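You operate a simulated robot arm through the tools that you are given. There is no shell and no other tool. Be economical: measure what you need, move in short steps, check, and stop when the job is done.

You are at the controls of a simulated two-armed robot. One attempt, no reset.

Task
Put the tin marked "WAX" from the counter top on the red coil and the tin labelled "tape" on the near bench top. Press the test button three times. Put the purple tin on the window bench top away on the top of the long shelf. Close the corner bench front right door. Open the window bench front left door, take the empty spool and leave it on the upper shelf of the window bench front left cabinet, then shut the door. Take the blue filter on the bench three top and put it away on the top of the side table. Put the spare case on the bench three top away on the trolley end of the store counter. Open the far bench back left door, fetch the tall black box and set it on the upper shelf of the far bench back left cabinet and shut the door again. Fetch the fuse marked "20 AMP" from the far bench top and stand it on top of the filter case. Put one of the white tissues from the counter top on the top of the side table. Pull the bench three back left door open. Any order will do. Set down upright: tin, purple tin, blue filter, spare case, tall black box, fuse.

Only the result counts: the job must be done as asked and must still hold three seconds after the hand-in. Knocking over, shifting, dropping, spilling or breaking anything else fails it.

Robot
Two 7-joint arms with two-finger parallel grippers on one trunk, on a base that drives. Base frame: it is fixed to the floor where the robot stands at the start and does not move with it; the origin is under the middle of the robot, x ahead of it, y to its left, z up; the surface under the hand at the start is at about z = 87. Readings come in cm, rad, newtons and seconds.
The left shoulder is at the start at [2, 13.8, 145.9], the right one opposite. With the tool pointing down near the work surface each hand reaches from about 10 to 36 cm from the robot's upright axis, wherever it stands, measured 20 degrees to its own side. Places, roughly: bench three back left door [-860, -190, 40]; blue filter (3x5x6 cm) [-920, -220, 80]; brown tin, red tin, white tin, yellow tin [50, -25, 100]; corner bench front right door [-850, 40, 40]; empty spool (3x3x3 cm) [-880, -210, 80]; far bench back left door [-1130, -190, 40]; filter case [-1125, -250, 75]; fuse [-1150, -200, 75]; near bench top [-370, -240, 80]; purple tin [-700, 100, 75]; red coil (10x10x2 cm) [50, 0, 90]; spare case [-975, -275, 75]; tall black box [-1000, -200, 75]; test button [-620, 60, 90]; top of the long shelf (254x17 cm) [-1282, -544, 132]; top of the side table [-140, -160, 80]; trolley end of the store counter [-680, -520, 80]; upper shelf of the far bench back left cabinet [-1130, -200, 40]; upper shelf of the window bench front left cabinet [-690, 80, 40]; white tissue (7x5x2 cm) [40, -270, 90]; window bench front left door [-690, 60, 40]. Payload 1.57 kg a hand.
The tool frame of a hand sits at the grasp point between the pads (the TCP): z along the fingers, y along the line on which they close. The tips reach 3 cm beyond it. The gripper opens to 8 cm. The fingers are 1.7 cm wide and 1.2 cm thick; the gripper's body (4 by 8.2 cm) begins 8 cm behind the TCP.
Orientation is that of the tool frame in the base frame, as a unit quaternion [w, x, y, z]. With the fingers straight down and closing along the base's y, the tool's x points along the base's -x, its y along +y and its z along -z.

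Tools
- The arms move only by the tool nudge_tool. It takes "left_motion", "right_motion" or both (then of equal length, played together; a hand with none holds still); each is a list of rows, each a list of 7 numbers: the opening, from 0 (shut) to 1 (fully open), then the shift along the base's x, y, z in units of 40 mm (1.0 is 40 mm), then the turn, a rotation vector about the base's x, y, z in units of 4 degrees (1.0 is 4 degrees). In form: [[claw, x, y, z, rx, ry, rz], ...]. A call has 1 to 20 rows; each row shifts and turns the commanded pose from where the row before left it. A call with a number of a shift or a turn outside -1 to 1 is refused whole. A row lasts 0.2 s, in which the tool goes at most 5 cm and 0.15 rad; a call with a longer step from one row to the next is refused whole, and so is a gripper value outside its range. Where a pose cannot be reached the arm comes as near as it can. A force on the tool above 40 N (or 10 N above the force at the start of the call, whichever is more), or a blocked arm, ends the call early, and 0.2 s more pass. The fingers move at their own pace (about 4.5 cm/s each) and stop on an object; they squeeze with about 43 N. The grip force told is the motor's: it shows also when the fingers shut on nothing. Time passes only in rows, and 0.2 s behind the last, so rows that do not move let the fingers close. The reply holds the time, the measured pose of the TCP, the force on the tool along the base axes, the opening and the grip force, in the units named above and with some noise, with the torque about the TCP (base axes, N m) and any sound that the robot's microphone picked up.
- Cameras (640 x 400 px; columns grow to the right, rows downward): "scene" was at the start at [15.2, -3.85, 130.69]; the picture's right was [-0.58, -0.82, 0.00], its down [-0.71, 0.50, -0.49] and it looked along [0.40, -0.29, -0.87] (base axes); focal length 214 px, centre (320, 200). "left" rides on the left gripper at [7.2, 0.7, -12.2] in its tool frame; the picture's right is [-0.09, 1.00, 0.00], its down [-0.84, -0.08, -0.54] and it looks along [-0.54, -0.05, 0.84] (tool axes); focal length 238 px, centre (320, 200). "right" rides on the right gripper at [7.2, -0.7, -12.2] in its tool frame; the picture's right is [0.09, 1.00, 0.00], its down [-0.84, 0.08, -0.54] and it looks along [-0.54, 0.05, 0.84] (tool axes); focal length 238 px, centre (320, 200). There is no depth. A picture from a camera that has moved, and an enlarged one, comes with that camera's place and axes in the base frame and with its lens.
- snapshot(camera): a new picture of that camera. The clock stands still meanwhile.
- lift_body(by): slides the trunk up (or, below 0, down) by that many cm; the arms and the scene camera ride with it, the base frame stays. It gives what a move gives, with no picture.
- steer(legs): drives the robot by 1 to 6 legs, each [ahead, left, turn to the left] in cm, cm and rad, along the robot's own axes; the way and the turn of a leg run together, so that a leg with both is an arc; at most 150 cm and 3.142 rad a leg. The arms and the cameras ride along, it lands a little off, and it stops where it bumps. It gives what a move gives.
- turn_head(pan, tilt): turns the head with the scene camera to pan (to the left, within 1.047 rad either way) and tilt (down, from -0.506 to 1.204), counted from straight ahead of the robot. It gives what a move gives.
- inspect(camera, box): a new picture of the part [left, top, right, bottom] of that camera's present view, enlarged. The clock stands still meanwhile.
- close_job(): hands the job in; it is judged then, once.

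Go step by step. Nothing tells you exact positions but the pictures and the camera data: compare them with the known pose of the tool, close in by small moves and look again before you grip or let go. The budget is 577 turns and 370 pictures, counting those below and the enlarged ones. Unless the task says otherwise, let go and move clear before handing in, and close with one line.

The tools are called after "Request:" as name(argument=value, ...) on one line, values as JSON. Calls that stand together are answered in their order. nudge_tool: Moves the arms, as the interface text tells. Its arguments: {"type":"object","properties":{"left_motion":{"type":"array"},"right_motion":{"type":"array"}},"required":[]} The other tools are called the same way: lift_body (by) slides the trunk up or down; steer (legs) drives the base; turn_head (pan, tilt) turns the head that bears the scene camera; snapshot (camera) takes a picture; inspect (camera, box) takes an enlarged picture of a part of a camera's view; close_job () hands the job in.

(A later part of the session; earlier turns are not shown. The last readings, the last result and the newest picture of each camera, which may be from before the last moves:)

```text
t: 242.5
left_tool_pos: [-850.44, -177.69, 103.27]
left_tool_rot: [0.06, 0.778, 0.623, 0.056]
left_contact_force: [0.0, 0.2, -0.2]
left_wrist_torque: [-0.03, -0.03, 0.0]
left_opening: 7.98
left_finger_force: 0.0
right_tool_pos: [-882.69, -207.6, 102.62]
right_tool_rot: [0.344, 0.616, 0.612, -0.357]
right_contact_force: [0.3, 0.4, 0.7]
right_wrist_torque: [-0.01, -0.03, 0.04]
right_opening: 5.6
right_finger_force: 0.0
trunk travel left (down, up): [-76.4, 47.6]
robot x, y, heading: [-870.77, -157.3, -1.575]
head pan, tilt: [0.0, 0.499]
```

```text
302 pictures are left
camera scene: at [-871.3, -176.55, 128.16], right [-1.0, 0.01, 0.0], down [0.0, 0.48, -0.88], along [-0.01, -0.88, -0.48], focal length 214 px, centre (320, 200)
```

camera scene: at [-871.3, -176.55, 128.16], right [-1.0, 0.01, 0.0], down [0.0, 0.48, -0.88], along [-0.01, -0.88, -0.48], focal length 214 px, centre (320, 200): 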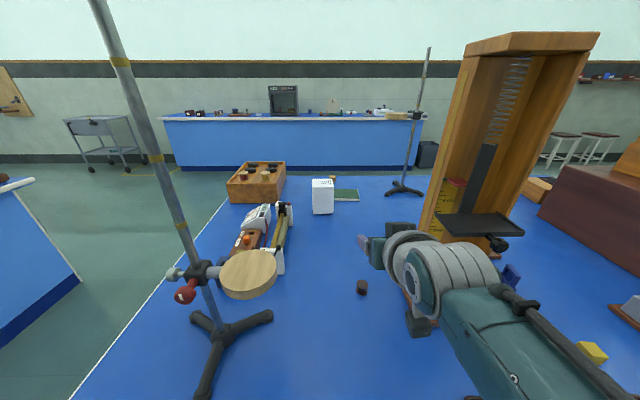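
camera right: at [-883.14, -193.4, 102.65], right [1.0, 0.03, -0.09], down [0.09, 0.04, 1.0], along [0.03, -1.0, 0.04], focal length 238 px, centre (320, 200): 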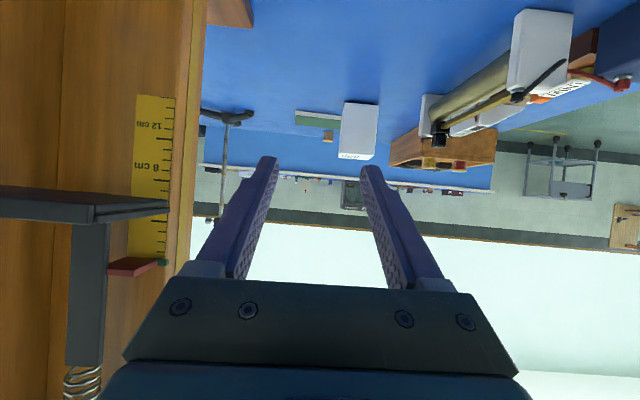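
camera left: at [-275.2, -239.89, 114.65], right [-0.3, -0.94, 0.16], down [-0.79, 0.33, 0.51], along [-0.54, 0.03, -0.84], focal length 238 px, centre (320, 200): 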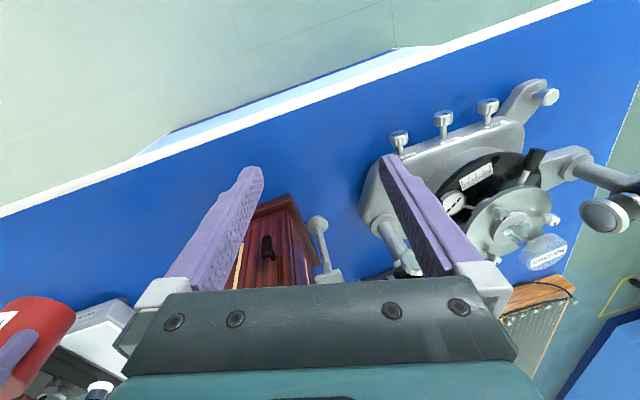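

Request:
nudge_tool(left_motion=[[1, 0.2, 0.3, 0.7, 0, 0, 0], [1, 0.2, 0.3, 0.7, 0, 0, 0], [1, 0.2, 0.3, 0.7, 0, 0, 0], [1, 0.2, 0.3, 0.7, 0, 0, 0], [1, 0, 0.3, 0.7, 0, 0, 0], [1, 0, 0, 0.7, 0, 0, 0], [1, 0, 0, 0.7, 0, 0, 0], [1, 0, 0, 0.7, 0, 0, 0]])

```text
t: 243.1
left_tool_pos: [-845.01, -176.04, 106.37]
left_tool_rot: [0.113, 0.781, 0.604, 0.11]
left_contact_force: [-0.3, -0.3, 0.4]
left_wrist_torque: [0.0, 0.01, 0.01]
left_opening: 7.99
left_finger_force: 0.1
left hand out of reach, approached as far as the arm can: row 1, 2
right_tool_pos: [-883.19, -207.58, 102.6]
right_tool_rot: [0.341, 0.615, 0.611, -0.362]
right_contact_force: [0.5, 0.2, 0.4]
right_wrist_torque: [0.0, 0.03, -0.04]
right_opening: 5.61
right_finger_force: 0.0
trunk travel left (down, up): [-76.4, 47.6]
robot x, y, heading: [-870.86, -157.63, -1.577]
head pan, tilt: [0.0, 0.499]
stopped in row 2 (left hand): the arm was blocked; the commanded pose is now the measured one
```

The left arm can't clear the bench edge here and the tower is close, so I'll fetch the spool later with the left hand from an angle. First, open the window bench door with the tilted right hand: back off, turn and drive there.

Request:
steer(legs=[[-95, 0, 0], [0, 0, 3.14], [0, -150, 0]])

Request:
turn_head(pan=0, tilt=0.5)

Request:
snapshot(camera="scene")

```text
t: 262.5
left_tool_pos: [-746.38, -39.55, 106.13]
left_tool_rot: [-0.114, -0.626, 0.764, 0.109]
left_contact_force: [0.1, 0.4, 0.4]
left_wrist_torque: [-0.02, 0.02, -0.02]
left_opening: 8.0
left_finger_force: 0.0
right_tool_pos: [-709.85, -5.81, 102.55]
right_tool_rot: [-0.352, 0.628, -0.599, -0.35]
right_contact_force: [-0.7, 0.8, 0.4]
right_wrist_torque: [0.0, 0.01, 0.0]
right_opening: 5.6
right_finger_force: 0.1
trunk travel left (down, up): [-76.4, 47.6]
robot x, y, heading: [-719.33, -56.98, 1.618]
head pan, tilt: [0.0, 0.499]
```

```text
t: 263.1
left_tool_pos: [-746.45, -39.41, 106.33]
left_tool_rot: [-0.115, -0.626, 0.764, 0.111]
left_contact_force: [-0.3, 0.3, 0.5]
left_wrist_torque: [-0.01, -0.02, 0.01]
left_opening: 8.01
left_finger_force: 0.1
right_tool_pos: [-709.77, -5.81, 102.6]
right_tool_rot: [-0.353, 0.628, -0.598, -0.35]
right_contact_force: [0.0, 0.2, 0.1]
right_wrist_torque: [-0.04, 0.0, 0.02]
right_opening: 5.62
right_finger_force: 0.0
trunk travel left (down, up): [-76.4, 47.6]
robot x, y, heading: [-719.34, -56.66, 1.615]
head pan, tilt: [0.0, 0.499]
```

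```text
301 pictures are left
camera scene: at [-720.4, -37.54, 128.16], right [1.0, 0.04, 0.0], down [0.02, -0.48, -0.88], along [-0.04, 0.88, -0.48], focal length 214 px, centre (320, 200)
```

scene: 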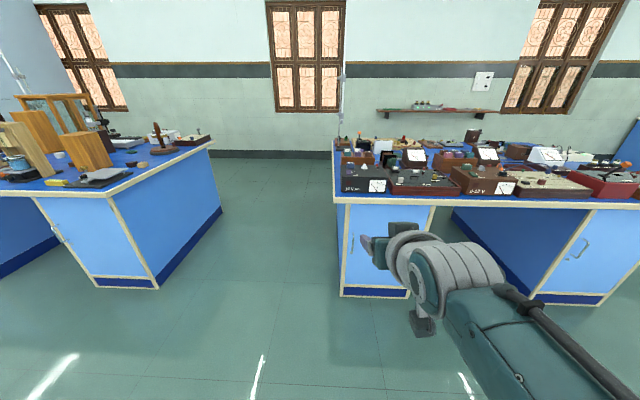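

The window bench left cabinet has its handle near [-707,52,54] at the door's left edge. Square up, lower the trunk and flatten the right hand further.

Request:
steer(legs=[[0, 0, -0.045]])

Request:
lift_body(by=-40)

Request:
lift_body(by=-6)

Request:
nudge_tool(right_motion=[[0.8, 0, 0, 0, 1, 0, 0], [0.8, 0, 0, 0, 1, 0, 0], [0.8, 0, 0, 0, 1, 0, 0], [0.8, 0, 0, 0, 1, 0, 0], [0.8, 0, 0, 0, 1, 0, 0]])

Request:
snapshot(camera="scene")

Request:
snapshot(camera="right")

```text
t: 263.9
left_tool_pos: [-745.56, -38.3, 106.3]
left_tool_rot: [-0.112, -0.608, 0.778, 0.113]
left_contact_force: [0.0, -0.5, -0.5]
left_wrist_torque: [-0.02, -0.01, 0.01]
left_opening: 8.01
left_finger_force: 0.0
right_tool_pos: [-707.58, -6.27, 102.64]
right_tool_rot: [-0.36, 0.614, -0.613, -0.342]
right_contact_force: [0.1, 1.2, -0.1]
right_wrist_torque: [0.01, 0.0, -0.01]
right_opening: 5.58
right_finger_force: 0.0
trunk travel left (down, up): [-76.4, 47.6]
robot x, y, heading: [-719.18, -56.79, 1.572]
head pan, tilt: [0.0, 0.499]
```

```text
t: 267.8
left_tool_pos: [-745.79, -38.26, 66.19]
left_tool_rot: [-0.114, -0.607, 0.778, 0.113]
left_contact_force: [-0.7, 0.5, -0.3]
left_wrist_torque: [0.0, -0.06, 0.01]
left_opening: 8.01
left_finger_force: 0.0
right_tool_pos: [-707.55, -6.27, 62.6]
right_tool_rot: [-0.361, 0.614, -0.613, -0.343]
right_contact_force: [0.0, 0.4, 0.5]
right_wrist_torque: [0.02, -0.01, 0.05]
right_opening: 5.59
right_finger_force: 0.1
trunk travel left (down, up): [-36.4, 87.6]
robot x, y, heading: [-719.16, -56.61, 1.574]
head pan, tilt: [0.0, 0.499]
```

```text
t: 268.8
left_tool_pos: [-745.71, -38.25, 60.22]
left_tool_rot: [-0.113, -0.607, 0.779, 0.113]
left_contact_force: [-0.5, 0.1, 0.1]
left_wrist_torque: [0.02, 0.02, 0.01]
left_opening: 8.01
left_finger_force: 0.1
right_tool_pos: [-707.64, -6.36, 56.58]
right_tool_rot: [-0.36, 0.614, -0.613, -0.342]
right_contact_force: [0.2, -0.1, 0.1]
right_wrist_torque: [-0.02, -0.01, 0.03]
right_opening: 5.61
right_finger_force: 0.1
trunk travel left (down, up): [-30.4, 93.6]
robot x, y, heading: [-718.98, -56.85, 1.57]
head pan, tilt: [0.0, 0.499]
```

```text
t: 270.0
left_tool_pos: [-745.66, -38.37, 60.29]
left_tool_rot: [-0.113, -0.607, 0.778, 0.113]
left_contact_force: [-0.6, -0.1, 0.2]
left_wrist_torque: [0.03, -0.02, 0.0]
left_opening: 8.01
left_finger_force: 0.0
right_tool_pos: [-705.4, -6.33, 56.2]
right_tool_rot: [-0.477, 0.552, -0.533, -0.428]
right_contact_force: [0.1, 0.9, 0.0]
right_wrist_torque: [0.0, -0.03, -0.02]
right_opening: 6.42
right_finger_force: 0.0
trunk travel left (down, up): [-30.4, 93.6]
robot x, y, heading: [-719.37, -56.6, 1.569]
head pan, tilt: [0.0, 0.499]
```

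```text
300 pictures are left
camera scene: at [-719.55, -37.52, 82.16], right [1.0, 0.0, 0.0], down [0.0, -0.48, -0.88], along [0.0, 0.88, -0.48], focal length 214 px, centre (320, 200)
```

scene: 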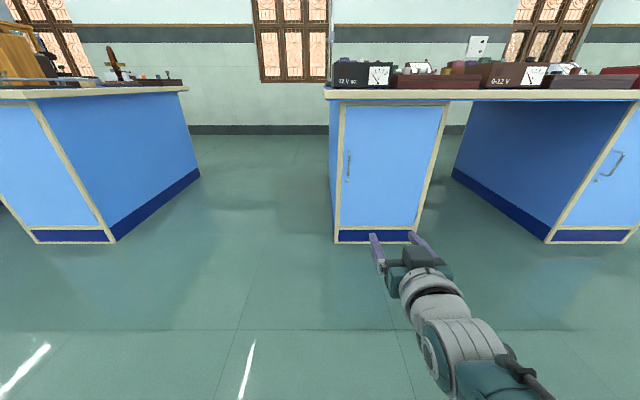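

```text
299 pictures are left
camera right: at [-704.62, -19.52, 51.42], right [-0.99, 0.01, -0.16], down [-0.15, -0.38, 0.91], along [-0.06, 0.92, 0.38], focal length 238 px, centre (320, 200)
```

right: 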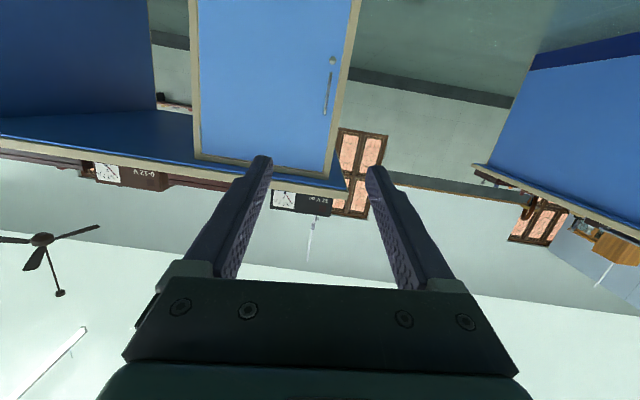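

Handle bar at x≈−707, z 42–56. I'll lower 6, shift left 1.5 and roll ahead so the open fingers stop just short of it.

Request:
lift_body(by=-6)

Request:
steer(legs=[[0, 1.6, 0], [44, 0, 0]])

Request:
snapshot(camera="right")

Request:
snapshot(camera="scene")

```text
t: 271.0
left_tool_pos: [-745.74, -38.3, 54.2]
left_tool_rot: [-0.114, -0.608, 0.778, 0.113]
left_contact_force: [-0.3, 0.0, 0.2]
left_wrist_torque: [-0.02, 0.03, 0.0]
left_opening: 7.99
left_finger_force: 0.1
right_tool_pos: [-705.1, -5.9, 50.61]
right_tool_rot: [-0.477, 0.548, -0.537, -0.429]
right_contact_force: [0.4, 0.0, -0.5]
right_wrist_torque: [0.0, 0.01, 0.04]
right_opening: 6.41
right_finger_force: 0.1
trunk travel left (down, up): [-24.4, 99.6]
robot x, y, heading: [-719.65, -56.51, 1.572]
head pan, tilt: [0.0, 0.499]
```

```text
t: 274.0
left_tool_pos: [-747.25, 5.31, 54.26]
left_tool_rot: [-0.113, -0.608, 0.778, 0.114]
left_contact_force: [0.9, 0.4, -0.1]
left_wrist_torque: [-0.05, -0.01, -0.01]
left_opening: 7.98
left_finger_force: 0.2
right_tool_pos: [-706.91, 37.52, 50.3]
right_tool_rot: [-0.476, 0.549, -0.537, -0.428]
right_contact_force: [0.4, 0.5, 0.7]
right_wrist_torque: [-0.01, -0.03, 0.0]
right_opening: 6.4
right_finger_force: 0.1
trunk travel left (down, up): [-24.4, 99.6]
robot x, y, heading: [-721.27, -13.08, 1.58]
head pan, tilt: [0.0, 0.499]
```

```text
298 pictures are left
camera right: at [-706.38, 24.33, 45.49], right [-0.99, 0.01, -0.15], down [-0.15, -0.38, 0.91], along [-0.05, 0.93, 0.38], focal length 238 px, centre (320, 200)
```

right: 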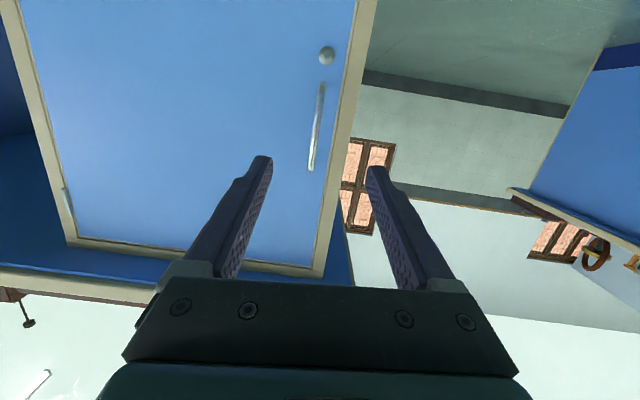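

```text
297 pictures are left
camera scene: at [-721.22, 6.23, 76.16], right [1.0, 0.0, 0.0], down [0.0, -0.48, -0.88], along [0.0, 0.88, -0.48], focal length 214 px, centre (320, 200)
```

scene: 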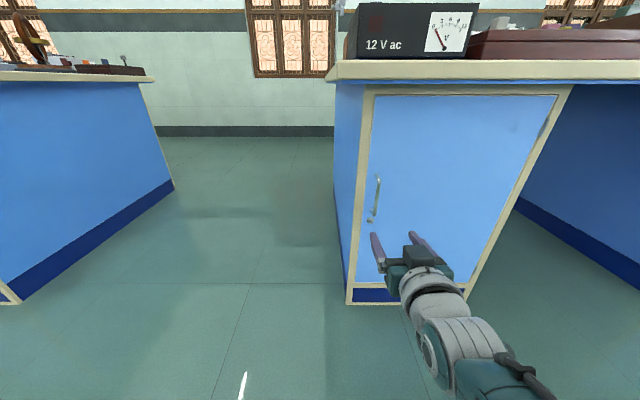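

Request:
steer(legs=[[13, 0, 0]])

Request:
snapshot(camera="right")

Request:
snapshot(camera="scene")

```text
t: 275.3
left_tool_pos: [-747.4, 18.29, 54.26]
left_tool_rot: [-0.112, -0.607, 0.778, 0.113]
left_contact_force: [-0.9, -0.5, 0.1]
left_wrist_torque: [-0.03, -0.01, 0.03]
left_opening: 7.98
left_finger_force: 0.1
right_tool_pos: [-706.22, 50.52, 50.15]
right_tool_rot: [-0.48, 0.552, -0.534, -0.424]
right_contact_force: [-0.8, 0.0, 0.0]
right_wrist_torque: [-0.02, 0.01, 0.0]
right_opening: 6.39
right_finger_force: 0.0
trunk travel left (down, up): [-24.4, 99.6]
robot x, y, heading: [-721.01, 0.4, 1.57]
head pan, tilt: [0.0, 0.499]
```

```text
296 pictures are left
camera right: at [-705.64, 37.23, 45.41], right [-0.99, 0.02, -0.17], down [-0.16, -0.38, 0.91], along [-0.05, 0.93, 0.37], focal length 238 px, centre (320, 200)
```

right: 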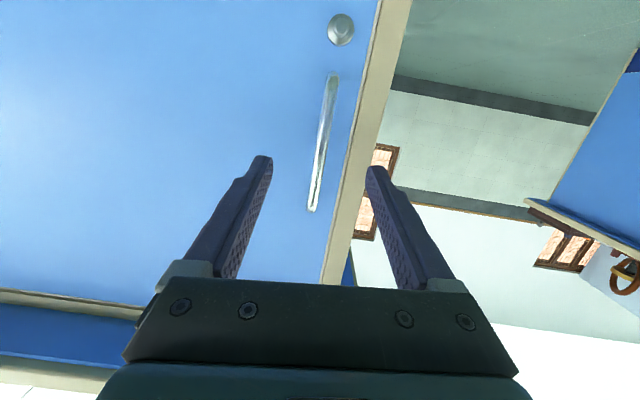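

```text
295 pictures are left
camera scene: at [-721.2, 19.15, 76.15], right [1.0, 0.0, 0.0], down [0.0, -0.48, -0.88], along [0.0, 0.88, -0.48], focal length 214 px, centre (320, 200)
```

scene: 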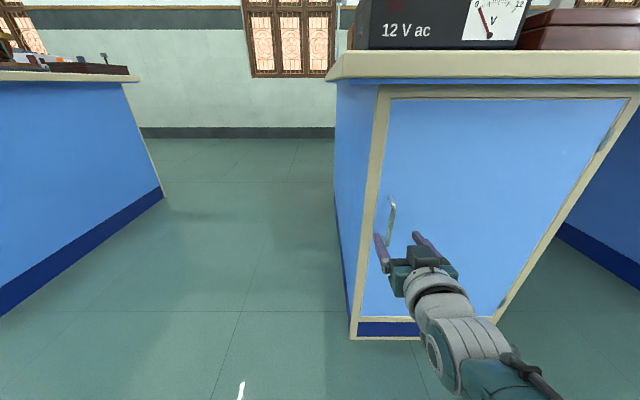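

Request:
steer(legs=[[6, 0, 0]])

Request:
snapshot(camera="right")

```text
t: 276.3
left_tool_pos: [-747.38, 24.47, 54.24]
left_tool_rot: [-0.113, -0.607, 0.778, 0.114]
left_contact_force: [-0.2, 0.4, 0.6]
left_wrist_torque: [0.01, 0.0, 0.0]
left_opening: 8.03
left_finger_force: 0.2
right_tool_pos: [-706.01, 56.58, 50.16]
right_tool_rot: [-0.482, 0.552, -0.534, -0.422]
right_contact_force: [0.0, 0.4, 0.4]
right_wrist_torque: [0.01, -0.01, -0.01]
right_opening: 6.41
right_finger_force: 0.2
trunk travel left (down, up): [-24.4, 99.6]
robot x, y, heading: [-720.96, 6.31, 1.575]
head pan, tilt: [0.0, 0.499]
```

```text
294 pictures are left
camera right: at [-705.42, 43.33, 45.41], right [-0.99, 0.02, -0.17], down [-0.17, -0.38, 0.91], along [-0.05, 0.93, 0.37], focal length 238 px, centre (320, 200)
```

right: 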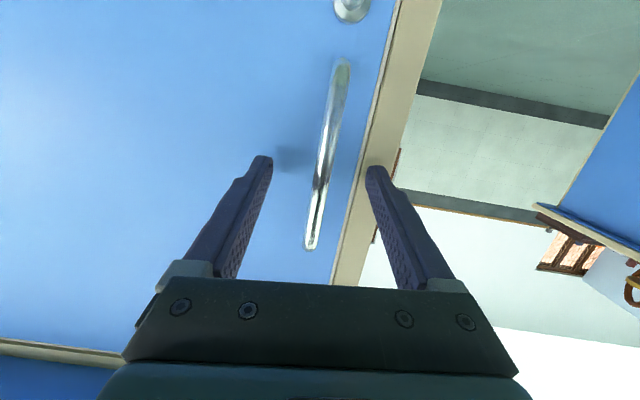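

Request:
nudge_tool(right_motion=[[0.3, 0, 0, 0, 0, 0, 0], [0, 0, 0, 0, 0, 0, 0], [0, 0, 0, 0, 0, 0, 0], [0, 0, 0, 0, 0, 0, 0], [0, 0, 0, 0, 0, 0, 0]])

Request:
snapshot(camera="right")

```text
t: 277.5
left_tool_pos: [-747.39, 24.4, 54.22]
left_tool_rot: [-0.114, -0.608, 0.778, 0.114]
left_contact_force: [-0.1, -0.5, 0.1]
left_wrist_torque: [0.01, 0.02, 0.06]
left_opening: 7.99
left_finger_force: 0.1
right_tool_pos: [-705.96, 56.53, 50.11]
right_tool_rot: [-0.482, 0.551, -0.535, -0.421]
right_contact_force: [-0.2, 0.4, 0.0]
right_wrist_torque: [0.08, 0.45, 0.0]
right_opening: 1.08
right_finger_force: 28.8
trunk travel left (down, up): [-24.4, 99.6]
robot x, y, heading: [-720.97, 5.69, 1.572]
head pan, tilt: [0.0, 0.499]
```

```text
293 pictures are left
camera right: at [-705.41, 43.36, 45.41], right [-0.99, 0.02, -0.17], down [-0.17, -0.38, 0.91], along [-0.05, 0.93, 0.38], focal length 238 px, centre (320, 200)
```

right: 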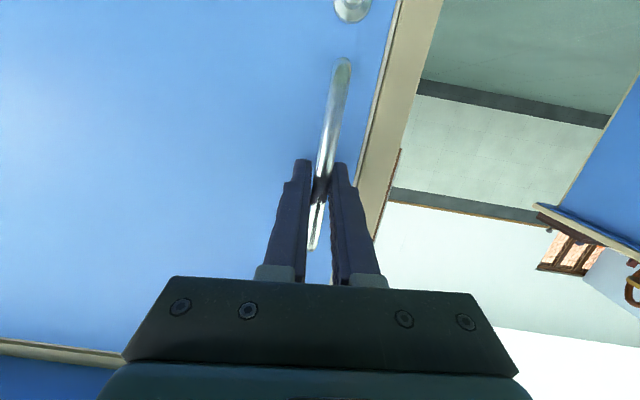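

The handle is gripped. I'll swing the door by driving the base in an arc about the hinge (taken at about [-668,61]), in small steps.

Request:
steer(legs=[[-8, -8.25, 0.15]])

Request:
snapshot(camera="scene")

```text
t: 278.7
left_tool_pos: [-741.26, 13.11, 54.36]
left_tool_rot: [-0.123, -0.663, 0.731, 0.105]
left_contact_force: [0.1, -0.2, 0.4]
left_wrist_torque: [-0.01, 0.0, 0.01]
left_opening: 8.01
left_finger_force: 0.0
right_tool_pos: [-705.03, 51.21, 50.14]
right_tool_rot: [-0.45, 0.589, -0.492, -0.457]
right_contact_force: [-4.8, -1.0, 3.4]
right_wrist_torque: [-0.26, 0.55, 0.02]
right_opening: 1.1
right_finger_force: 28.3
trunk travel left (down, up): [-24.4, 99.6]
robot x, y, heading: [-711.98, -1.27, 1.721]
head pan, tilt: [0.0, 0.499]
```

```text
292 pictures are left
camera scene: at [-715.49, 17.8, 76.17], right [0.99, 0.15, 0.0], down [0.07, -0.47, -0.88], along [-0.13, 0.87, -0.48], focal length 214 px, centre (320, 200)
```

scene: 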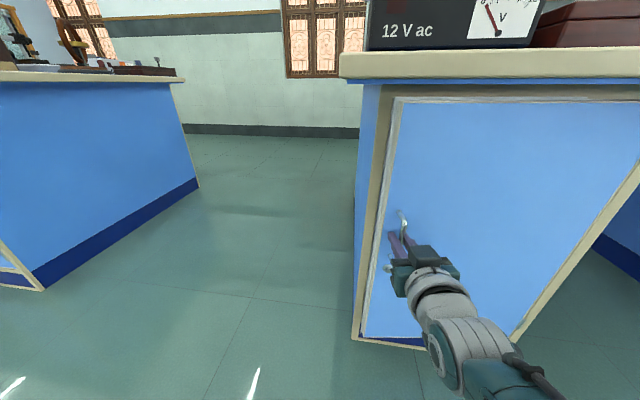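

Request:
steer(legs=[[-8.5, -8, 0.15], [-8.5, -8, 0.15]])

Request:
snapshot(camera="scene")

```text
t: 280.7
left_tool_pos: [-723.83, -7.36, 54.4]
left_tool_rot: [0.136, 0.764, -0.625, -0.086]
left_contact_force: [-0.4, 0.3, 0.0]
left_wrist_torque: [0.02, -0.01, 0.01]
left_opening: 7.98
left_finger_force: 0.0
right_tool_pos: [-700.34, 39.64, 50.09]
right_tool_rot: [-0.378, 0.656, -0.399, -0.518]
right_contact_force: [1.1, 0.9, 2.5]
right_wrist_torque: [-0.55, 0.36, 0.08]
right_opening: 1.11
right_finger_force: 29.0
trunk travel left (down, up): [-24.4, 99.6]
robot x, y, heading: [-692.15, -12.47, 2.018]
head pan, tilt: [0.0, 0.499]
```

```text
291 pictures are left
camera scene: at [-700.61, 4.76, 76.17], right [0.9, 0.43, 0.0], down [0.21, -0.43, -0.88], along [-0.38, 0.79, -0.48], focal length 214 px, centre (320, 200)
```

scene: 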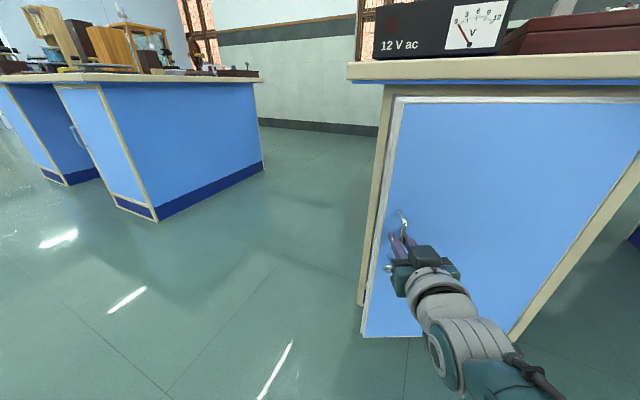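

Request:
steer(legs=[[-8.4, -8.1, 0.15], [-8.4, -8.1, 0.15], [-8.4, -8.1, 0.15], [-8.4, -8.1, 0.15]])

Request:
snapshot(camera="scene")

```text
t: 284.4
left_tool_pos: [-674.77, -28.04, 54.22]
left_tool_rot: [0.153, 0.916, -0.369, -0.042]
left_contact_force: [-1.5, 0.1, 0.1]
left_wrist_torque: [0.01, 0.03, 0.0]
left_opening: 8.01
left_finger_force: 0.1
right_tool_pos: [-682.01, 24.04, 50.13]
right_tool_rot: [-0.209, 0.746, -0.184, -0.605]
right_contact_force: [7.3, 16.6, 0.0]
right_wrist_torque: [-0.59, 0.02, 0.03]
right_opening: 1.1
right_finger_force: 29.0
trunk travel left (down, up): [-24.4, 99.6]
robot x, y, heading: [-645.96, -14.92, 2.628]
head pan, tilt: [0.0, 0.499]
```

```text
290 pictures are left
camera scene: at [-662.67, -4.98, 76.17], right [0.5, 0.87, 0.0], down [0.42, -0.23, -0.88], along [-0.76, 0.44, -0.48], focal length 214 px, centre (320, 200)
```

scene: 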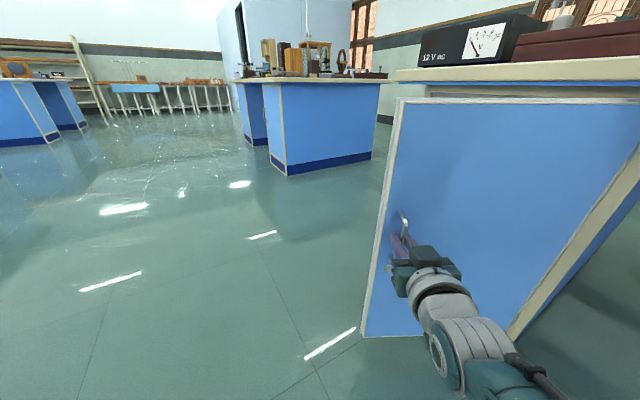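

Request:
steer(legs=[[-7.6, -8, 0.15], [-8, -8.2, 0.15], [-8, -8.2, 0.15], [-8, -8.2, 0.15]])

Request:
snapshot(camera="scene")

```text
t: 288.0
left_tool_pos: [-625.21, -17.5, 54.23]
left_tool_rot: [0.161, 0.984, -0.082, 0.006]
left_contact_force: [-0.7, -0.3, -0.1]
left_wrist_torque: [0.01, 0.01, 0.03]
left_opening: 8.0
left_finger_force: 0.0
right_tool_pos: [-660.55, 21.51, 50.16]
right_tool_rot: [-0.02, 0.766, 0.044, -0.641]
right_contact_force: [-1.1, 12.1, 6.3]
right_wrist_torque: [-0.5, -0.22, 0.05]
right_opening: 1.12
right_finger_force: 28.4
trunk travel left (down, up): [-24.4, 99.6]
robot x, y, heading: [-609.37, 9.68, -3.061]
head pan, tilt: [0.0, 0.499]
```

```text
289 pictures are left
camera scene: at [-628.24, 8.66, 76.18], right [-0.08, 1.0, 0.0], down [0.48, 0.04, -0.88], along [-0.88, -0.07, -0.48], focal length 214 px, centre (320, 200)
```

scene: 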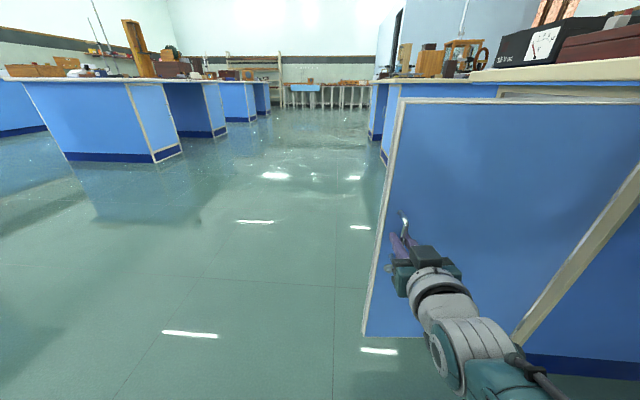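

The door stands open about 95°. Release the handle and back off.

Request:
nudge_tool(right_motion=[[0.8, 0, 0, 0, 0, 0, 0], [0.8, 0, 0, 0, 0, 0, 0], [0.8, 0, 0, 0, 0, 0, 0], [0.8, 0, 0, 0, 0, 0, 0], [0.8, 0, 0, 0, 0, 0, 0]])

Request:
steer(legs=[[-15, 0, 0], [0, 60, 0]])

Request:
turn_head(pan=-0.9, tilt=0.4)

Request:
snapshot(camera="scene")

```text
t: 289.2
left_tool_pos: [-625.02, -17.89, 54.38]
left_tool_rot: [0.162, 0.983, -0.081, 0.006]
left_contact_force: [-0.6, -0.7, -0.5]
left_wrist_torque: [-0.02, -0.01, -0.02]
left_opening: 8.02
left_finger_force: 0.1
right_tool_pos: [-660.37, 21.09, 50.12]
right_tool_rot: [-0.019, 0.767, 0.043, -0.64]
right_contact_force: [0.1, -0.2, 0.0]
right_wrist_torque: [-0.01, 0.02, -0.01]
right_opening: 6.39
right_finger_force: 0.0
trunk travel left (down, up): [-24.4, 99.6]
robot x, y, heading: [-609.38, 10.01, -3.063]
head pan, tilt: [0.0, 0.499]
```

```text
t: 293.6
left_tool_pos: [-604.95, -76.67, 54.25]
left_tool_rot: [0.161, 0.984, -0.08, 0.007]
left_contact_force: [0.0, 0.5, -0.3]
left_wrist_torque: [0.0, 0.0, -0.02]
left_opening: 8.02
left_finger_force: 0.2
right_tool_pos: [-640.51, -37.63, 50.1]
right_tool_rot: [-0.018, 0.767, 0.044, -0.64]
right_contact_force: [1.1, 0.5, -0.3]
right_wrist_torque: [0.01, 0.0, 0.0]
right_opening: 6.4
right_finger_force: 0.0
trunk travel left (down, up): [-24.4, 99.6]
robot x, y, heading: [-588.82, -48.82, -3.057]
head pan, tilt: [0.0, 0.499]
```

```text
t: 294.8
left_tool_pos: [-605.03, -76.62, 54.28]
left_tool_rot: [0.161, 0.984, -0.081, 0.006]
left_contact_force: [0.9, -1.3, 0.3]
left_wrist_torque: [-0.01, 0.01, -0.03]
left_opening: 7.98
left_finger_force: 0.0
right_tool_pos: [-640.65, -37.76, 50.04]
right_tool_rot: [-0.019, 0.767, 0.043, -0.64]
right_contact_force: [0.1, -0.8, -0.4]
right_wrist_torque: [0.03, 0.02, -0.01]
right_opening: 6.4
right_finger_force: 0.0
trunk travel left (down, up): [-24.4, 99.6]
robot x, y, heading: [-589.19, -49.04, -3.06]
head pan, tilt: [-0.901, 0.4]
```

```text
288 pictures are left
camera scene: at [-605.48, -42.97, 77.07], right [0.73, 0.68, 0.0], down [0.27, -0.28, -0.92], along [-0.63, 0.67, -0.39], focal length 214 px, centre (320, 200)
```

scene: 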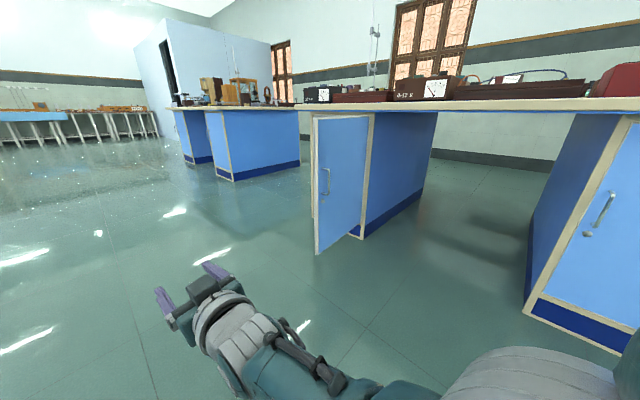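

The door stays open. Now I reconfigure the arms in open space: right hand back to pointing down and tucked, left hand tilted forward for the spool.

Request:
lift_body(by=40)

Request:
nudge_tool(right_motion=[[0.8, 0.3, 0, 0, 0.08, -1, 0], [0.8, 0.3, 0, 0, 0.08, -1, 0], [0.8, 0.3, 0, 0, 0.08, -1, 0], [0.8, 0.3, 0, 0, 0.08, -1, 0], [0.8, 0.3, 0, 0, 0.08, -1, 0], [0.8, 0.3, 0, 0, 0.08, -1, 0], [0.8, 0.3, 0, 0, 0.08, -1, 0], [0.8, 0.3, 0, 0, 0.08, -1, 0], [0.8, 0.3, 0, 0, 0.08, -1, 0], [0.8, 0.3, 0, 0, 0.08, -1, 0], [0.8, 0.3, 0, 0, 0.08, -1, 0], [0.8, 0.3, 0, 0, 0.08, -1, 0], [0.8, 0.3, 0, 0, 0.08, -1, 0], [0.8, 0.3, 0, 0, 0.08, -1, 0], [0.8, 0.3, 0, 0, 0.08, -1, 0], [0.8, 0.3, 0, 0, 0.08, -1, 0], [0.8, 0.3, 0, 0, 0.08, -1, 0], [0.8, 0.3, 0, 0, 0.08, -1, 0], [0.8, 0.3, 0, 0, 0.08, -1, 0], [0.8, 0.2, 0, 0, 0.08, -1, 0]])

Request:
nudge_tool(left_motion=[[1, -0.5, 0.27, 0, 0.23, 1, 0], [1, -0.5, 0.27, 0, 0.23, 0.95, 0], [1, -0.5, 0.27, 0, 0.23, 0.95, 0], [1, -0.5, 0.27, 0, 0.23, 0.95, 0], [1, -0.5, 0.27, 0, 0.23, 0.95, 0], [1, -0.5, 0.27, 0, 0.23, 0.95, 0], [1, -0.5, 0.27, 0, 0.23, 0.95, 0], [1, -0.5, 0.27, 0, 0.23, 0.95, 0], [1, -0.5, 0.27, 0, 0.23, 0.95, 0], [1, -0.5, 0.27, 0, 0.23, 0.95, 0], [1, -0.5, 0.27, 0, 0.23, 0.95, 0], [1, -0.5, 0.27, 0, 0.23, 0.95, 0], [1, -0.5, 0.27, 0, 0.23, 0.95, 0], [1, -0.5, 0.27, 0, 0.23, 0.95, 0], [1, -0.5, 0.27, 0, 0.23, 0.95, 0]])

```text
t: 298.6
left_tool_pos: [-604.9, -76.62, 94.26]
left_tool_rot: [0.162, 0.984, -0.081, 0.006]
left_contact_force: [-0.3, 0.9, -0.6]
left_wrist_torque: [-0.01, -0.01, 0.01]
left_opening: 7.99
left_finger_force: 0.1
right_tool_pos: [-640.66, -37.64, 90.17]
right_tool_rot: [-0.018, 0.767, 0.044, -0.64]
right_contact_force: [-0.3, -0.5, 0.1]
right_wrist_torque: [0.02, -0.05, 0.0]
right_opening: 6.41
right_finger_force: 0.0
trunk travel left (down, up): [-64.4, 59.6]
robot x, y, heading: [-589.03, -49.25, -3.063]
head pan, tilt: [-0.901, 0.4]
```

```text
t: 302.8
left_tool_pos: [-605.11, -76.57, 94.37]
left_tool_rot: [0.162, 0.984, -0.08, 0.006]
left_contact_force: [-0.6, -0.2, -0.2]
left_wrist_torque: [0.01, 0.01, 0.01]
left_opening: 8.01
left_finger_force: 0.0
right_tool_pos: [-616.89, -36.66, 89.86]
right_tool_rot: [-0.042, 0.996, 0.081, 0.008]
right_contact_force: [0.2, 0.2, 0.0]
right_wrist_torque: [0.03, 0.03, -0.01]
right_opening: 6.38
right_finger_force: 0.0
trunk travel left (down, up): [-64.4, 59.6]
robot x, y, heading: [-588.92, -48.82, -3.058]
head pan, tilt: [-0.901, 0.4]
```

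```text
t: 306.2
left_tool_pos: [-634.68, -64.79, 92.96]
left_tool_rot: [0.121, 0.875, -0.019, -0.469]
left_contact_force: [0.5, 0.5, -0.1]
left_wrist_torque: [-0.01, 0.01, 0.0]
left_opening: 8.0
left_finger_force: 0.0
right_tool_pos: [-617.1, -36.23, 89.98]
right_tool_rot: [-0.045, 0.996, 0.078, 0.005]
right_contact_force: [0.4, 0.0, 0.0]
right_wrist_torque: [0.02, 0.0, 0.01]
right_opening: 6.4
right_finger_force: 0.1
trunk travel left (down, up): [-64.4, 59.6]
robot x, y, heading: [-588.93, -48.7, -3.063]
head pan, tilt: [-0.901, 0.4]
stopped in row 15 (left hand): the arm was blocked; the commanded pose is now the measured one
```

Request:
nudge_tool(right_motion=[[0.8, 0.6, 0.6, 0, 0, 0, 0], [0.8, 0.6, 0.6, 0, 0, 0, 0], [0.8, 0.6, 0.6, 0, 0, 0, 0], [0.8, 0.6, 0.6, 0, 0, 0, 0], [0.8, 0.6, 0.6, 0, 0, 0, 0], [0.8, 0.6, 0.6, 0, 0, 0, 0], [0.8, 0.6, 0.6, 0, 0, 0, 0]])

Request:
nudge_tool(left_motion=[[1, 0, 0, 0, 0.8, 0.2, 0.5], [1, 0, 0, 0, 0.8, 0.2, 0.5], [1, 0, 0, 0, 0.8, 0.2, 0.5], [1, 0, 0, 0, 0.8, 0.2, 0.5]])

```text
t: 307.8
left_tool_pos: [-634.7, -64.69, 92.91]
left_tool_rot: [0.12, 0.876, -0.019, -0.467]
left_contact_force: [0.0, 0.2, -0.3]
left_wrist_torque: [-0.03, -0.03, -0.02]
left_opening: 8.01
left_finger_force: 0.0
right_tool_pos: [-600.0, -19.8, 89.88]
right_tool_rot: [-0.04, 0.996, 0.077, 0.005]
right_contact_force: [-0.2, 0.4, 0.5]
right_wrist_torque: [0.01, 0.0, 0.0]
right_opening: 6.4
right_finger_force: 0.1
trunk travel left (down, up): [-64.4, 59.6]
robot x, y, heading: [-588.82, -49.24, -3.064]
head pan, tilt: [-0.901, 0.4]
```

```text
t: 309.0
left_tool_pos: [-634.44, -68.13, 92.38]
left_tool_rot: [0.097, 0.867, 0.077, -0.483]
left_contact_force: [0.0, -0.1, -0.4]
left_wrist_torque: [-0.02, -0.01, -0.02]
left_opening: 8.02
left_finger_force: 0.1
right_tool_pos: [-600.25, -19.78, 89.97]
right_tool_rot: [-0.041, 0.996, 0.078, 0.006]
right_contact_force: [0.2, -0.5, -0.1]
right_wrist_torque: [-0.03, -0.04, -0.02]
right_opening: 6.4
right_finger_force: 0.0
trunk travel left (down, up): [-64.4, 59.6]
robot x, y, heading: [-588.7, -49.12, -3.059]
head pan, tilt: [-0.901, 0.4]
stopped in row 4 (left hand): the arm was blocked; the commanded pose is now the measured one
```

Both arms are set. Now drive to bench three and stop short of the spool at an angle.

Request:
steer(legs=[[150, 0, 0], [120, 0, 0], [0, 0, 0.81]])

Request:
turn_head(pan=0.1, tilt=0.5)

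Request:
snapshot(camera="scene")

```text
t: 324.2
left_tool_pos: [-875.56, -118.18, 92.26]
left_tool_rot: [0.278, 0.767, 0.413, -0.405]
left_contact_force: [0.1, 0.0, 0.0]
left_wrist_torque: [-0.01, 0.0, 0.01]
left_opening: 8.02
left_finger_force: 0.0
right_tool_pos: [-887.07, -60.42, 89.9]
right_tool_rot: [-0.04, 0.884, 0.465, -0.011]
right_contact_force: [-0.3, -0.6, 0.5]
right_wrist_torque: [-0.01, -0.02, -0.05]
right_opening: 6.38
right_finger_force: 0.0
trunk travel left (down, up): [-64.4, 59.6]
robot x, y, heading: [-858.26, -72.13, -2.243]
head pan, tilt: [-0.901, 0.4]
```

```text
t: 325.5
left_tool_pos: [-875.45, -118.35, 92.28]
left_tool_rot: [0.28, 0.767, 0.412, -0.405]
left_contact_force: [-0.3, 0.0, -0.6]
left_wrist_torque: [-0.01, 0.02, 0.01]
left_opening: 7.98
left_finger_force: 0.0
right_tool_pos: [-887.2, -60.33, 89.83]
right_tool_rot: [-0.039, 0.884, 0.465, -0.01]
right_contact_force: [-0.2, -0.2, -0.5]
right_wrist_torque: [0.01, 0.04, 0.0]
right_opening: 6.39
right_finger_force: 0.1
trunk travel left (down, up): [-64.4, 59.6]
robot x, y, heading: [-858.54, -72.19, -2.246]
head pan, tilt: [0.099, 0.499]
```

```text
287 pictures are left
camera scene: at [-869.72, -87.6, 116.16], right [-0.84, 0.54, 0.0], down [0.26, 0.4, -0.88], along [-0.48, -0.74, -0.48], focal length 214 px, centre (320, 200)
```

scene: 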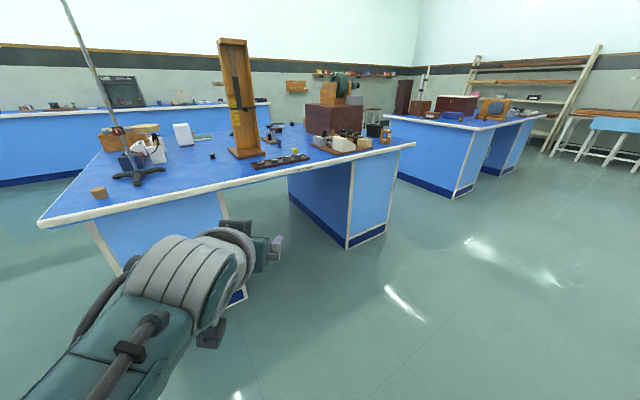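

Request:
steer(legs=[[60, 47, 0]])

Request:
snapshot(camera="scene")

Request:
snapshot(camera="left")

```text
t: 329.6
left_tool_pos: [-876.26, -194.55, 92.27]
left_tool_rot: [0.281, 0.765, 0.415, -0.404]
left_contact_force: [0.7, -0.2, 0.0]
left_wrist_torque: [0.02, -0.03, -0.01]
left_opening: 8.01
left_finger_force: 0.1
right_tool_pos: [-888.26, -136.78, 89.9]
right_tool_rot: [-0.039, 0.883, 0.468, -0.011]
right_contact_force: [1.0, 0.0, -0.4]
right_wrist_torque: [0.01, -0.01, -0.02]
right_opening: 6.4
right_finger_force: 0.1
trunk travel left (down, up): [-64.4, 59.6]
robot x, y, heading: [-859.33, -148.13, -2.238]
head pan, tilt: [0.099, 0.499]
```

```text
286 pictures are left
camera scene: at [-870.59, -163.84, 116.16], right [-0.84, 0.54, 0.0], down [0.26, 0.4, -0.88], along [-0.47, -0.74, -0.48], focal length 214 px, centre (320, 200)
```

scene: 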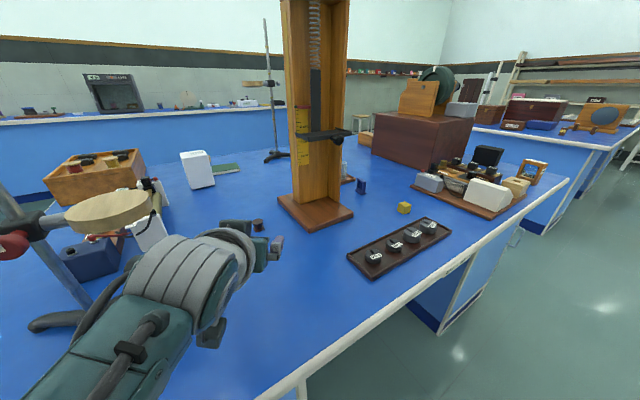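

```text
285 pictures are left
camera left: at [-868.57, -182.53, 92.57], right [0.83, -0.53, 0.17], down [-0.13, 0.11, 0.98], along [-0.54, -0.84, 0.02], focal length 238 px, centre (320, 200)
```

left: 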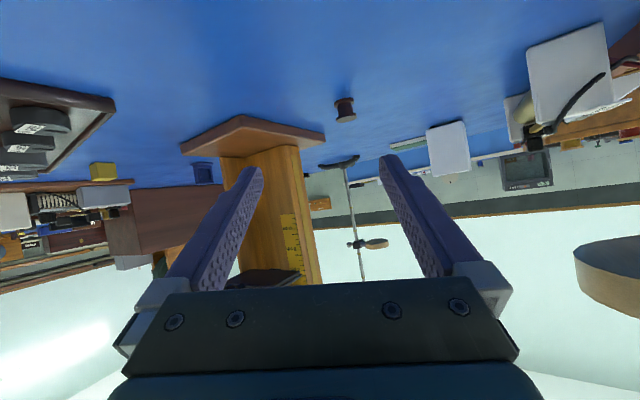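

Request:
lift_body(by=-10.3)

Request:
nudge_tool(left_motion=[[0.75, 0, 0, 0, 0, 0, 0]])

Request:
steer(legs=[[15.2, 5.5, 0]])

Request:
snapshot(camera="left")

```text
t: 330.9
left_tool_pos: [-876.46, -194.92, 82.76]
left_tool_rot: [0.285, 0.761, 0.411, -0.413]
left_contact_force: [-0.6, 0.0, -1.2]
left_wrist_torque: [0.0, -0.02, -0.01]
left_opening: 8.03
left_finger_force: 0.1
right_tool_pos: [-888.28, -136.71, 79.54]
right_tool_rot: [-0.039, 0.883, 0.467, -0.011]
right_contact_force: [-1.3, -0.6, 0.1]
right_wrist_torque: [0.02, 0.01, 0.02]
right_opening: 6.4
right_finger_force: 0.1
trunk travel left (down, up): [-54.1, 69.9]
robot x, y, heading: [-859.36, -148.49, -2.239]
head pan, tilt: [0.099, 0.499]
stopped: the force on the tool passed its limit at 46 N (the readings are from after the stop); the commanded pose is now the measured one
```

```text
t: 331.3
left_tool_pos: [-876.31, -194.84, 82.66]
left_tool_rot: [0.284, 0.761, 0.412, -0.413]
left_contact_force: [0.4, 0.0, -0.6]
left_wrist_torque: [-0.03, -0.04, 0.01]
left_opening: 5.98
left_finger_force: 0.0
right_tool_pos: [-888.14, -136.68, 79.69]
right_tool_rot: [-0.039, 0.883, 0.468, -0.011]
right_contact_force: [-1.0, -0.3, -0.2]
right_wrist_torque: [0.02, 0.02, 0.02]
right_opening: 6.4
right_finger_force: 0.1
trunk travel left (down, up): [-54.1, 69.9]
robot x, y, heading: [-859.32, -148.27, -2.24]
head pan, tilt: [0.099, 0.499]
```

```text
t: 332.9
left_tool_pos: [-880.5, -207.83, 82.68]
left_tool_rot: [0.287, 0.756, 0.418, -0.414]
left_contact_force: [-0.6, 0.7, 0.0]
left_wrist_torque: [0.03, 0.01, -0.02]
left_opening: 5.99
left_finger_force: 0.0
right_tool_pos: [-892.92, -149.56, 79.47]
right_tool_rot: [-0.043, 0.88, 0.473, -0.006]
right_contact_force: [0.4, 0.0, -0.5]
right_wrist_torque: [-0.02, -0.03, 0.03]
right_opening: 6.39
right_finger_force: 0.0
trunk travel left (down, up): [-54.1, 69.9]
robot x, y, heading: [-864.27, -162.46, -2.222]
head pan, tilt: [0.099, 0.499]
stopped in leg 1: the robot was blocked; the commanded pose is now the measured one
```

```text
284 pictures are left
camera left: at [-873.1, -195.66, 82.51], right [0.84, -0.52, 0.17], down [-0.12, 0.13, 0.98], along [-0.53, -0.84, 0.05], focal length 238 px, centre (320, 200)
```

left: 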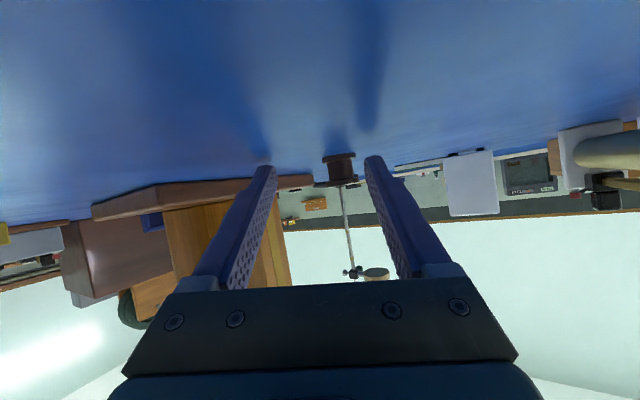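

Request:
turn_head(pan=0.3, tilt=0.9)

Request:
snapshot(camera="scene")

```text
t: 333.8
left_tool_pos: [-880.59, -207.66, 82.51]
left_tool_rot: [0.285, 0.757, 0.418, -0.413]
left_contact_force: [-0.7, 0.0, -0.5]
left_wrist_torque: [-0.02, -0.03, 0.0]
left_opening: 6.01
left_finger_force: 0.1
right_tool_pos: [-892.77, -149.22, 79.6]
right_tool_rot: [-0.045, 0.88, 0.473, -0.005]
right_contact_force: [-0.5, 0.6, 0.2]
right_wrist_torque: [-0.03, 0.01, 0.01]
right_opening: 6.4
right_finger_force: 0.1
trunk travel left (down, up): [-54.1, 69.9]
robot x, y, heading: [-864.55, -162.2, -2.225]
head pan, tilt: [0.3, 0.901]
```

```text
283 pictures are left
camera scene: at [-872.84, -175.81, 102.27], right [-0.94, 0.35, 0.0], down [0.28, 0.74, -0.61], along [-0.21, -0.57, -0.79], focal length 214 px, centre (320, 200)
```

scene: 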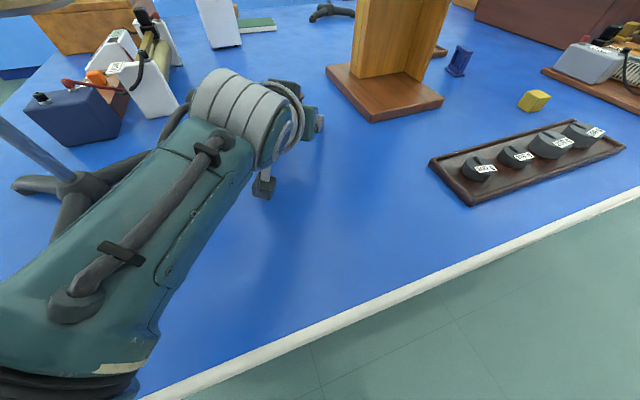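

The elbow seems to rest near the bench edge, so rather than driving I'll reach the last 8 cm with the arm itself, after raising slightly.

Request:
lift_body(by=1.5)

Request:
nudge_tool(left_motion=[[0.75, -0.12, -0.4, -0.08, 0, 0, 0], [0.75, -0.12, -0.4, -0.08, 0, 0, 0], [0.75, -0.12, -0.4, -0.08, 0, 0, 0], [0.75, 0, 0, 0, 0, 0, 0]])

Request:
snapshot(camera="left")

```text
t: 334.4
left_tool_pos: [-881.67, -207.39, 84.1]
left_tool_rot: [0.282, 0.756, 0.418, -0.417]
left_contact_force: [0.0, -0.6, -0.4]
left_wrist_torque: [-0.09, -0.04, 0.13]
left_opening: 6.0
left_finger_force: 0.1
right_tool_pos: [-893.84, -148.85, 81.45]
right_tool_rot: [-0.047, 0.881, 0.471, -0.008]
right_contact_force: [-0.6, 0.4, -0.5]
right_wrist_torque: [-0.06, -0.03, 0.02]
right_opening: 6.4
right_finger_force: 0.1
trunk travel left (down, up): [-55.6, 68.4]
robot x, y, heading: [-864.88, -162.18, -2.233]
head pan, tilt: [0.3, 0.901]
```

```text
t: 335.4
left_tool_pos: [-883.03, -212.44, 83.14]
left_tool_rot: [0.282, 0.756, 0.418, -0.417]
left_contact_force: [-0.1, -0.3, -0.4]
left_wrist_torque: [0.03, -0.01, 0.01]
left_opening: 6.02
left_finger_force: 0.0
right_tool_pos: [-893.76, -149.11, 81.36]
right_tool_rot: [-0.047, 0.881, 0.472, -0.009]
right_contact_force: [-0.3, 0.0, 0.0]
right_wrist_torque: [0.0, -0.05, -0.01]
right_opening: 6.38
right_finger_force: 0.1
trunk travel left (down, up): [-55.6, 68.4]
robot x, y, heading: [-864.81, -162.27, -2.226]
head pan, tilt: [0.3, 0.901]
```

```text
282 pictures are left
camera left: at [-875.52, -200.22, 83.05], right [0.84, -0.52, 0.16], down [-0.11, 0.13, 0.99], along [-0.54, -0.84, 0.05], focal length 238 px, centre (320, 200)
```

left: 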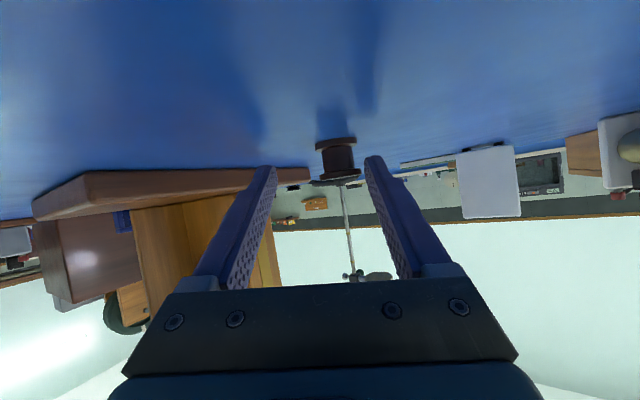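

Request:
nudge_tool(left_motion=[[0.75, 0.04, -0.3, -0.1, 0, 0, 0], [0.75, 0.04, -0.25, -0.1, 0, 0, 0], [0.75, 0, 0, 0, 0, 0, 0]])

Request:
snapshot(camera="left")

```text
t: 336.2
left_tool_pos: [-882.61, -214.43, 82.5]
left_tool_rot: [0.283, 0.755, 0.418, -0.418]
left_contact_force: [1.3, 1.6, 4.6]
left_wrist_torque: [0.04, 0.19, -0.16]
left_opening: 6.03
left_finger_force: 0.2
right_tool_pos: [-893.77, -149.22, 81.55]
right_tool_rot: [-0.047, 0.88, 0.472, -0.009]
right_contact_force: [0.4, -0.2, 0.8]
right_wrist_torque: [-0.01, -0.01, 0.02]
right_opening: 6.4
right_finger_force: 0.1
trunk travel left (down, up): [-55.6, 68.4]
robot x, y, heading: [-864.19, -162.16, -2.226]
head pan, tilt: [0.3, 0.901]
```

```text
281 pictures are left
camera left: at [-875.2, -202.42, 82.33], right [0.84, -0.52, 0.16], down [-0.11, 0.13, 0.99], along [-0.54, -0.84, 0.05], focal length 238 px, centre (320, 200)
```

left: 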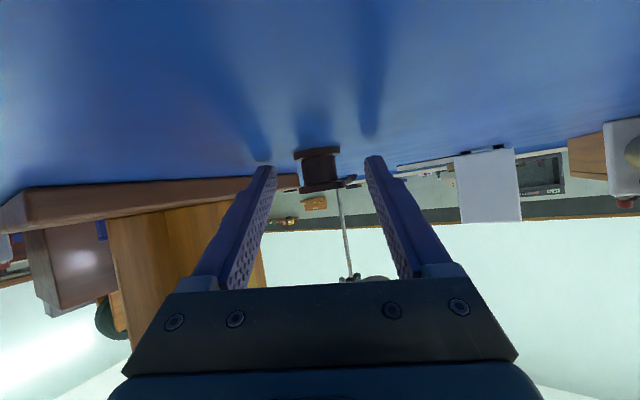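

Request:
nudge_tool(left_motion=[[0.4, 0, 0, 0, 0, 0, 0], [0, 0, 0, 0, 0, 0, 0], [0, 0, 0, 0, 0, 0, 0], [0, 0, 0, 0, 0, 0, 0], [0, 0, 0, 0, 0, 0, 0]])

Request:
nudge_tool(left_motion=[[0, 0, 0, 0.3, 0, 0, 0], [0, 0, 0, 0.4, 0, 0, 0]])

Request:
snapshot(camera="left")

```text
t: 337.4
left_tool_pos: [-882.5, -214.72, 82.39]
left_tool_rot: [0.283, 0.756, 0.419, -0.416]
left_contact_force: [0.4, -0.2, 0.6]
left_wrist_torque: [0.01, 0.02, -0.03]
left_opening: 2.73
left_finger_force: 38.1
right_tool_pos: [-893.71, -149.13, 81.55]
right_tool_rot: [-0.047, 0.881, 0.472, -0.008]
right_contact_force: [-0.2, 0.4, -0.1]
right_wrist_torque: [0.02, -0.02, 0.03]
right_opening: 6.39
right_finger_force: 0.1
trunk travel left (down, up): [-55.6, 68.4]
robot x, y, heading: [-864.37, -162.25, -2.225]
head pan, tilt: [0.3, 0.901]
```

```text
t: 338.0
left_tool_pos: [-882.56, -214.54, 85.19]
left_tool_rot: [0.283, 0.756, 0.419, -0.416]
left_contact_force: [0.5, 0.1, -0.1]
left_wrist_torque: [-0.01, -0.01, -0.01]
left_opening: 2.7
left_finger_force: 37.6
right_tool_pos: [-893.72, -149.19, 81.41]
right_tool_rot: [-0.047, 0.88, 0.473, -0.008]
right_contact_force: [-0.5, -0.5, -0.6]
right_wrist_torque: [0.0, 0.01, -0.01]
right_opening: 6.43
right_finger_force: 0.1
trunk travel left (down, up): [-55.6, 68.4]
robot x, y, heading: [-864.55, -161.98, -2.228]
head pan, tilt: [0.3, 0.901]
```

```text
280 pictures are left
camera left: at [-875.08, -202.45, 85.05], right [0.84, -0.52, 0.16], down [-0.11, 0.13, 0.99], along [-0.54, -0.84, 0.05], focal length 238 px, centre (320, 200)
```

left: 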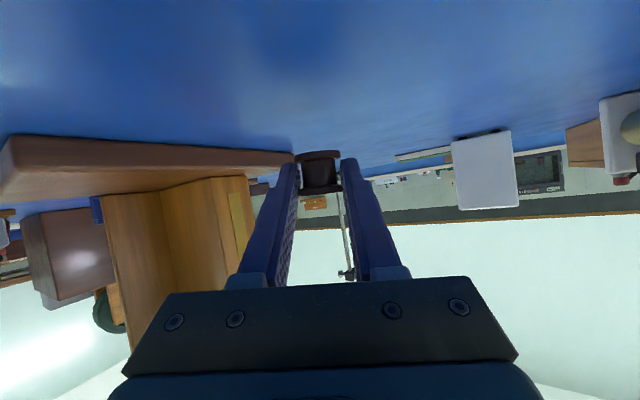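

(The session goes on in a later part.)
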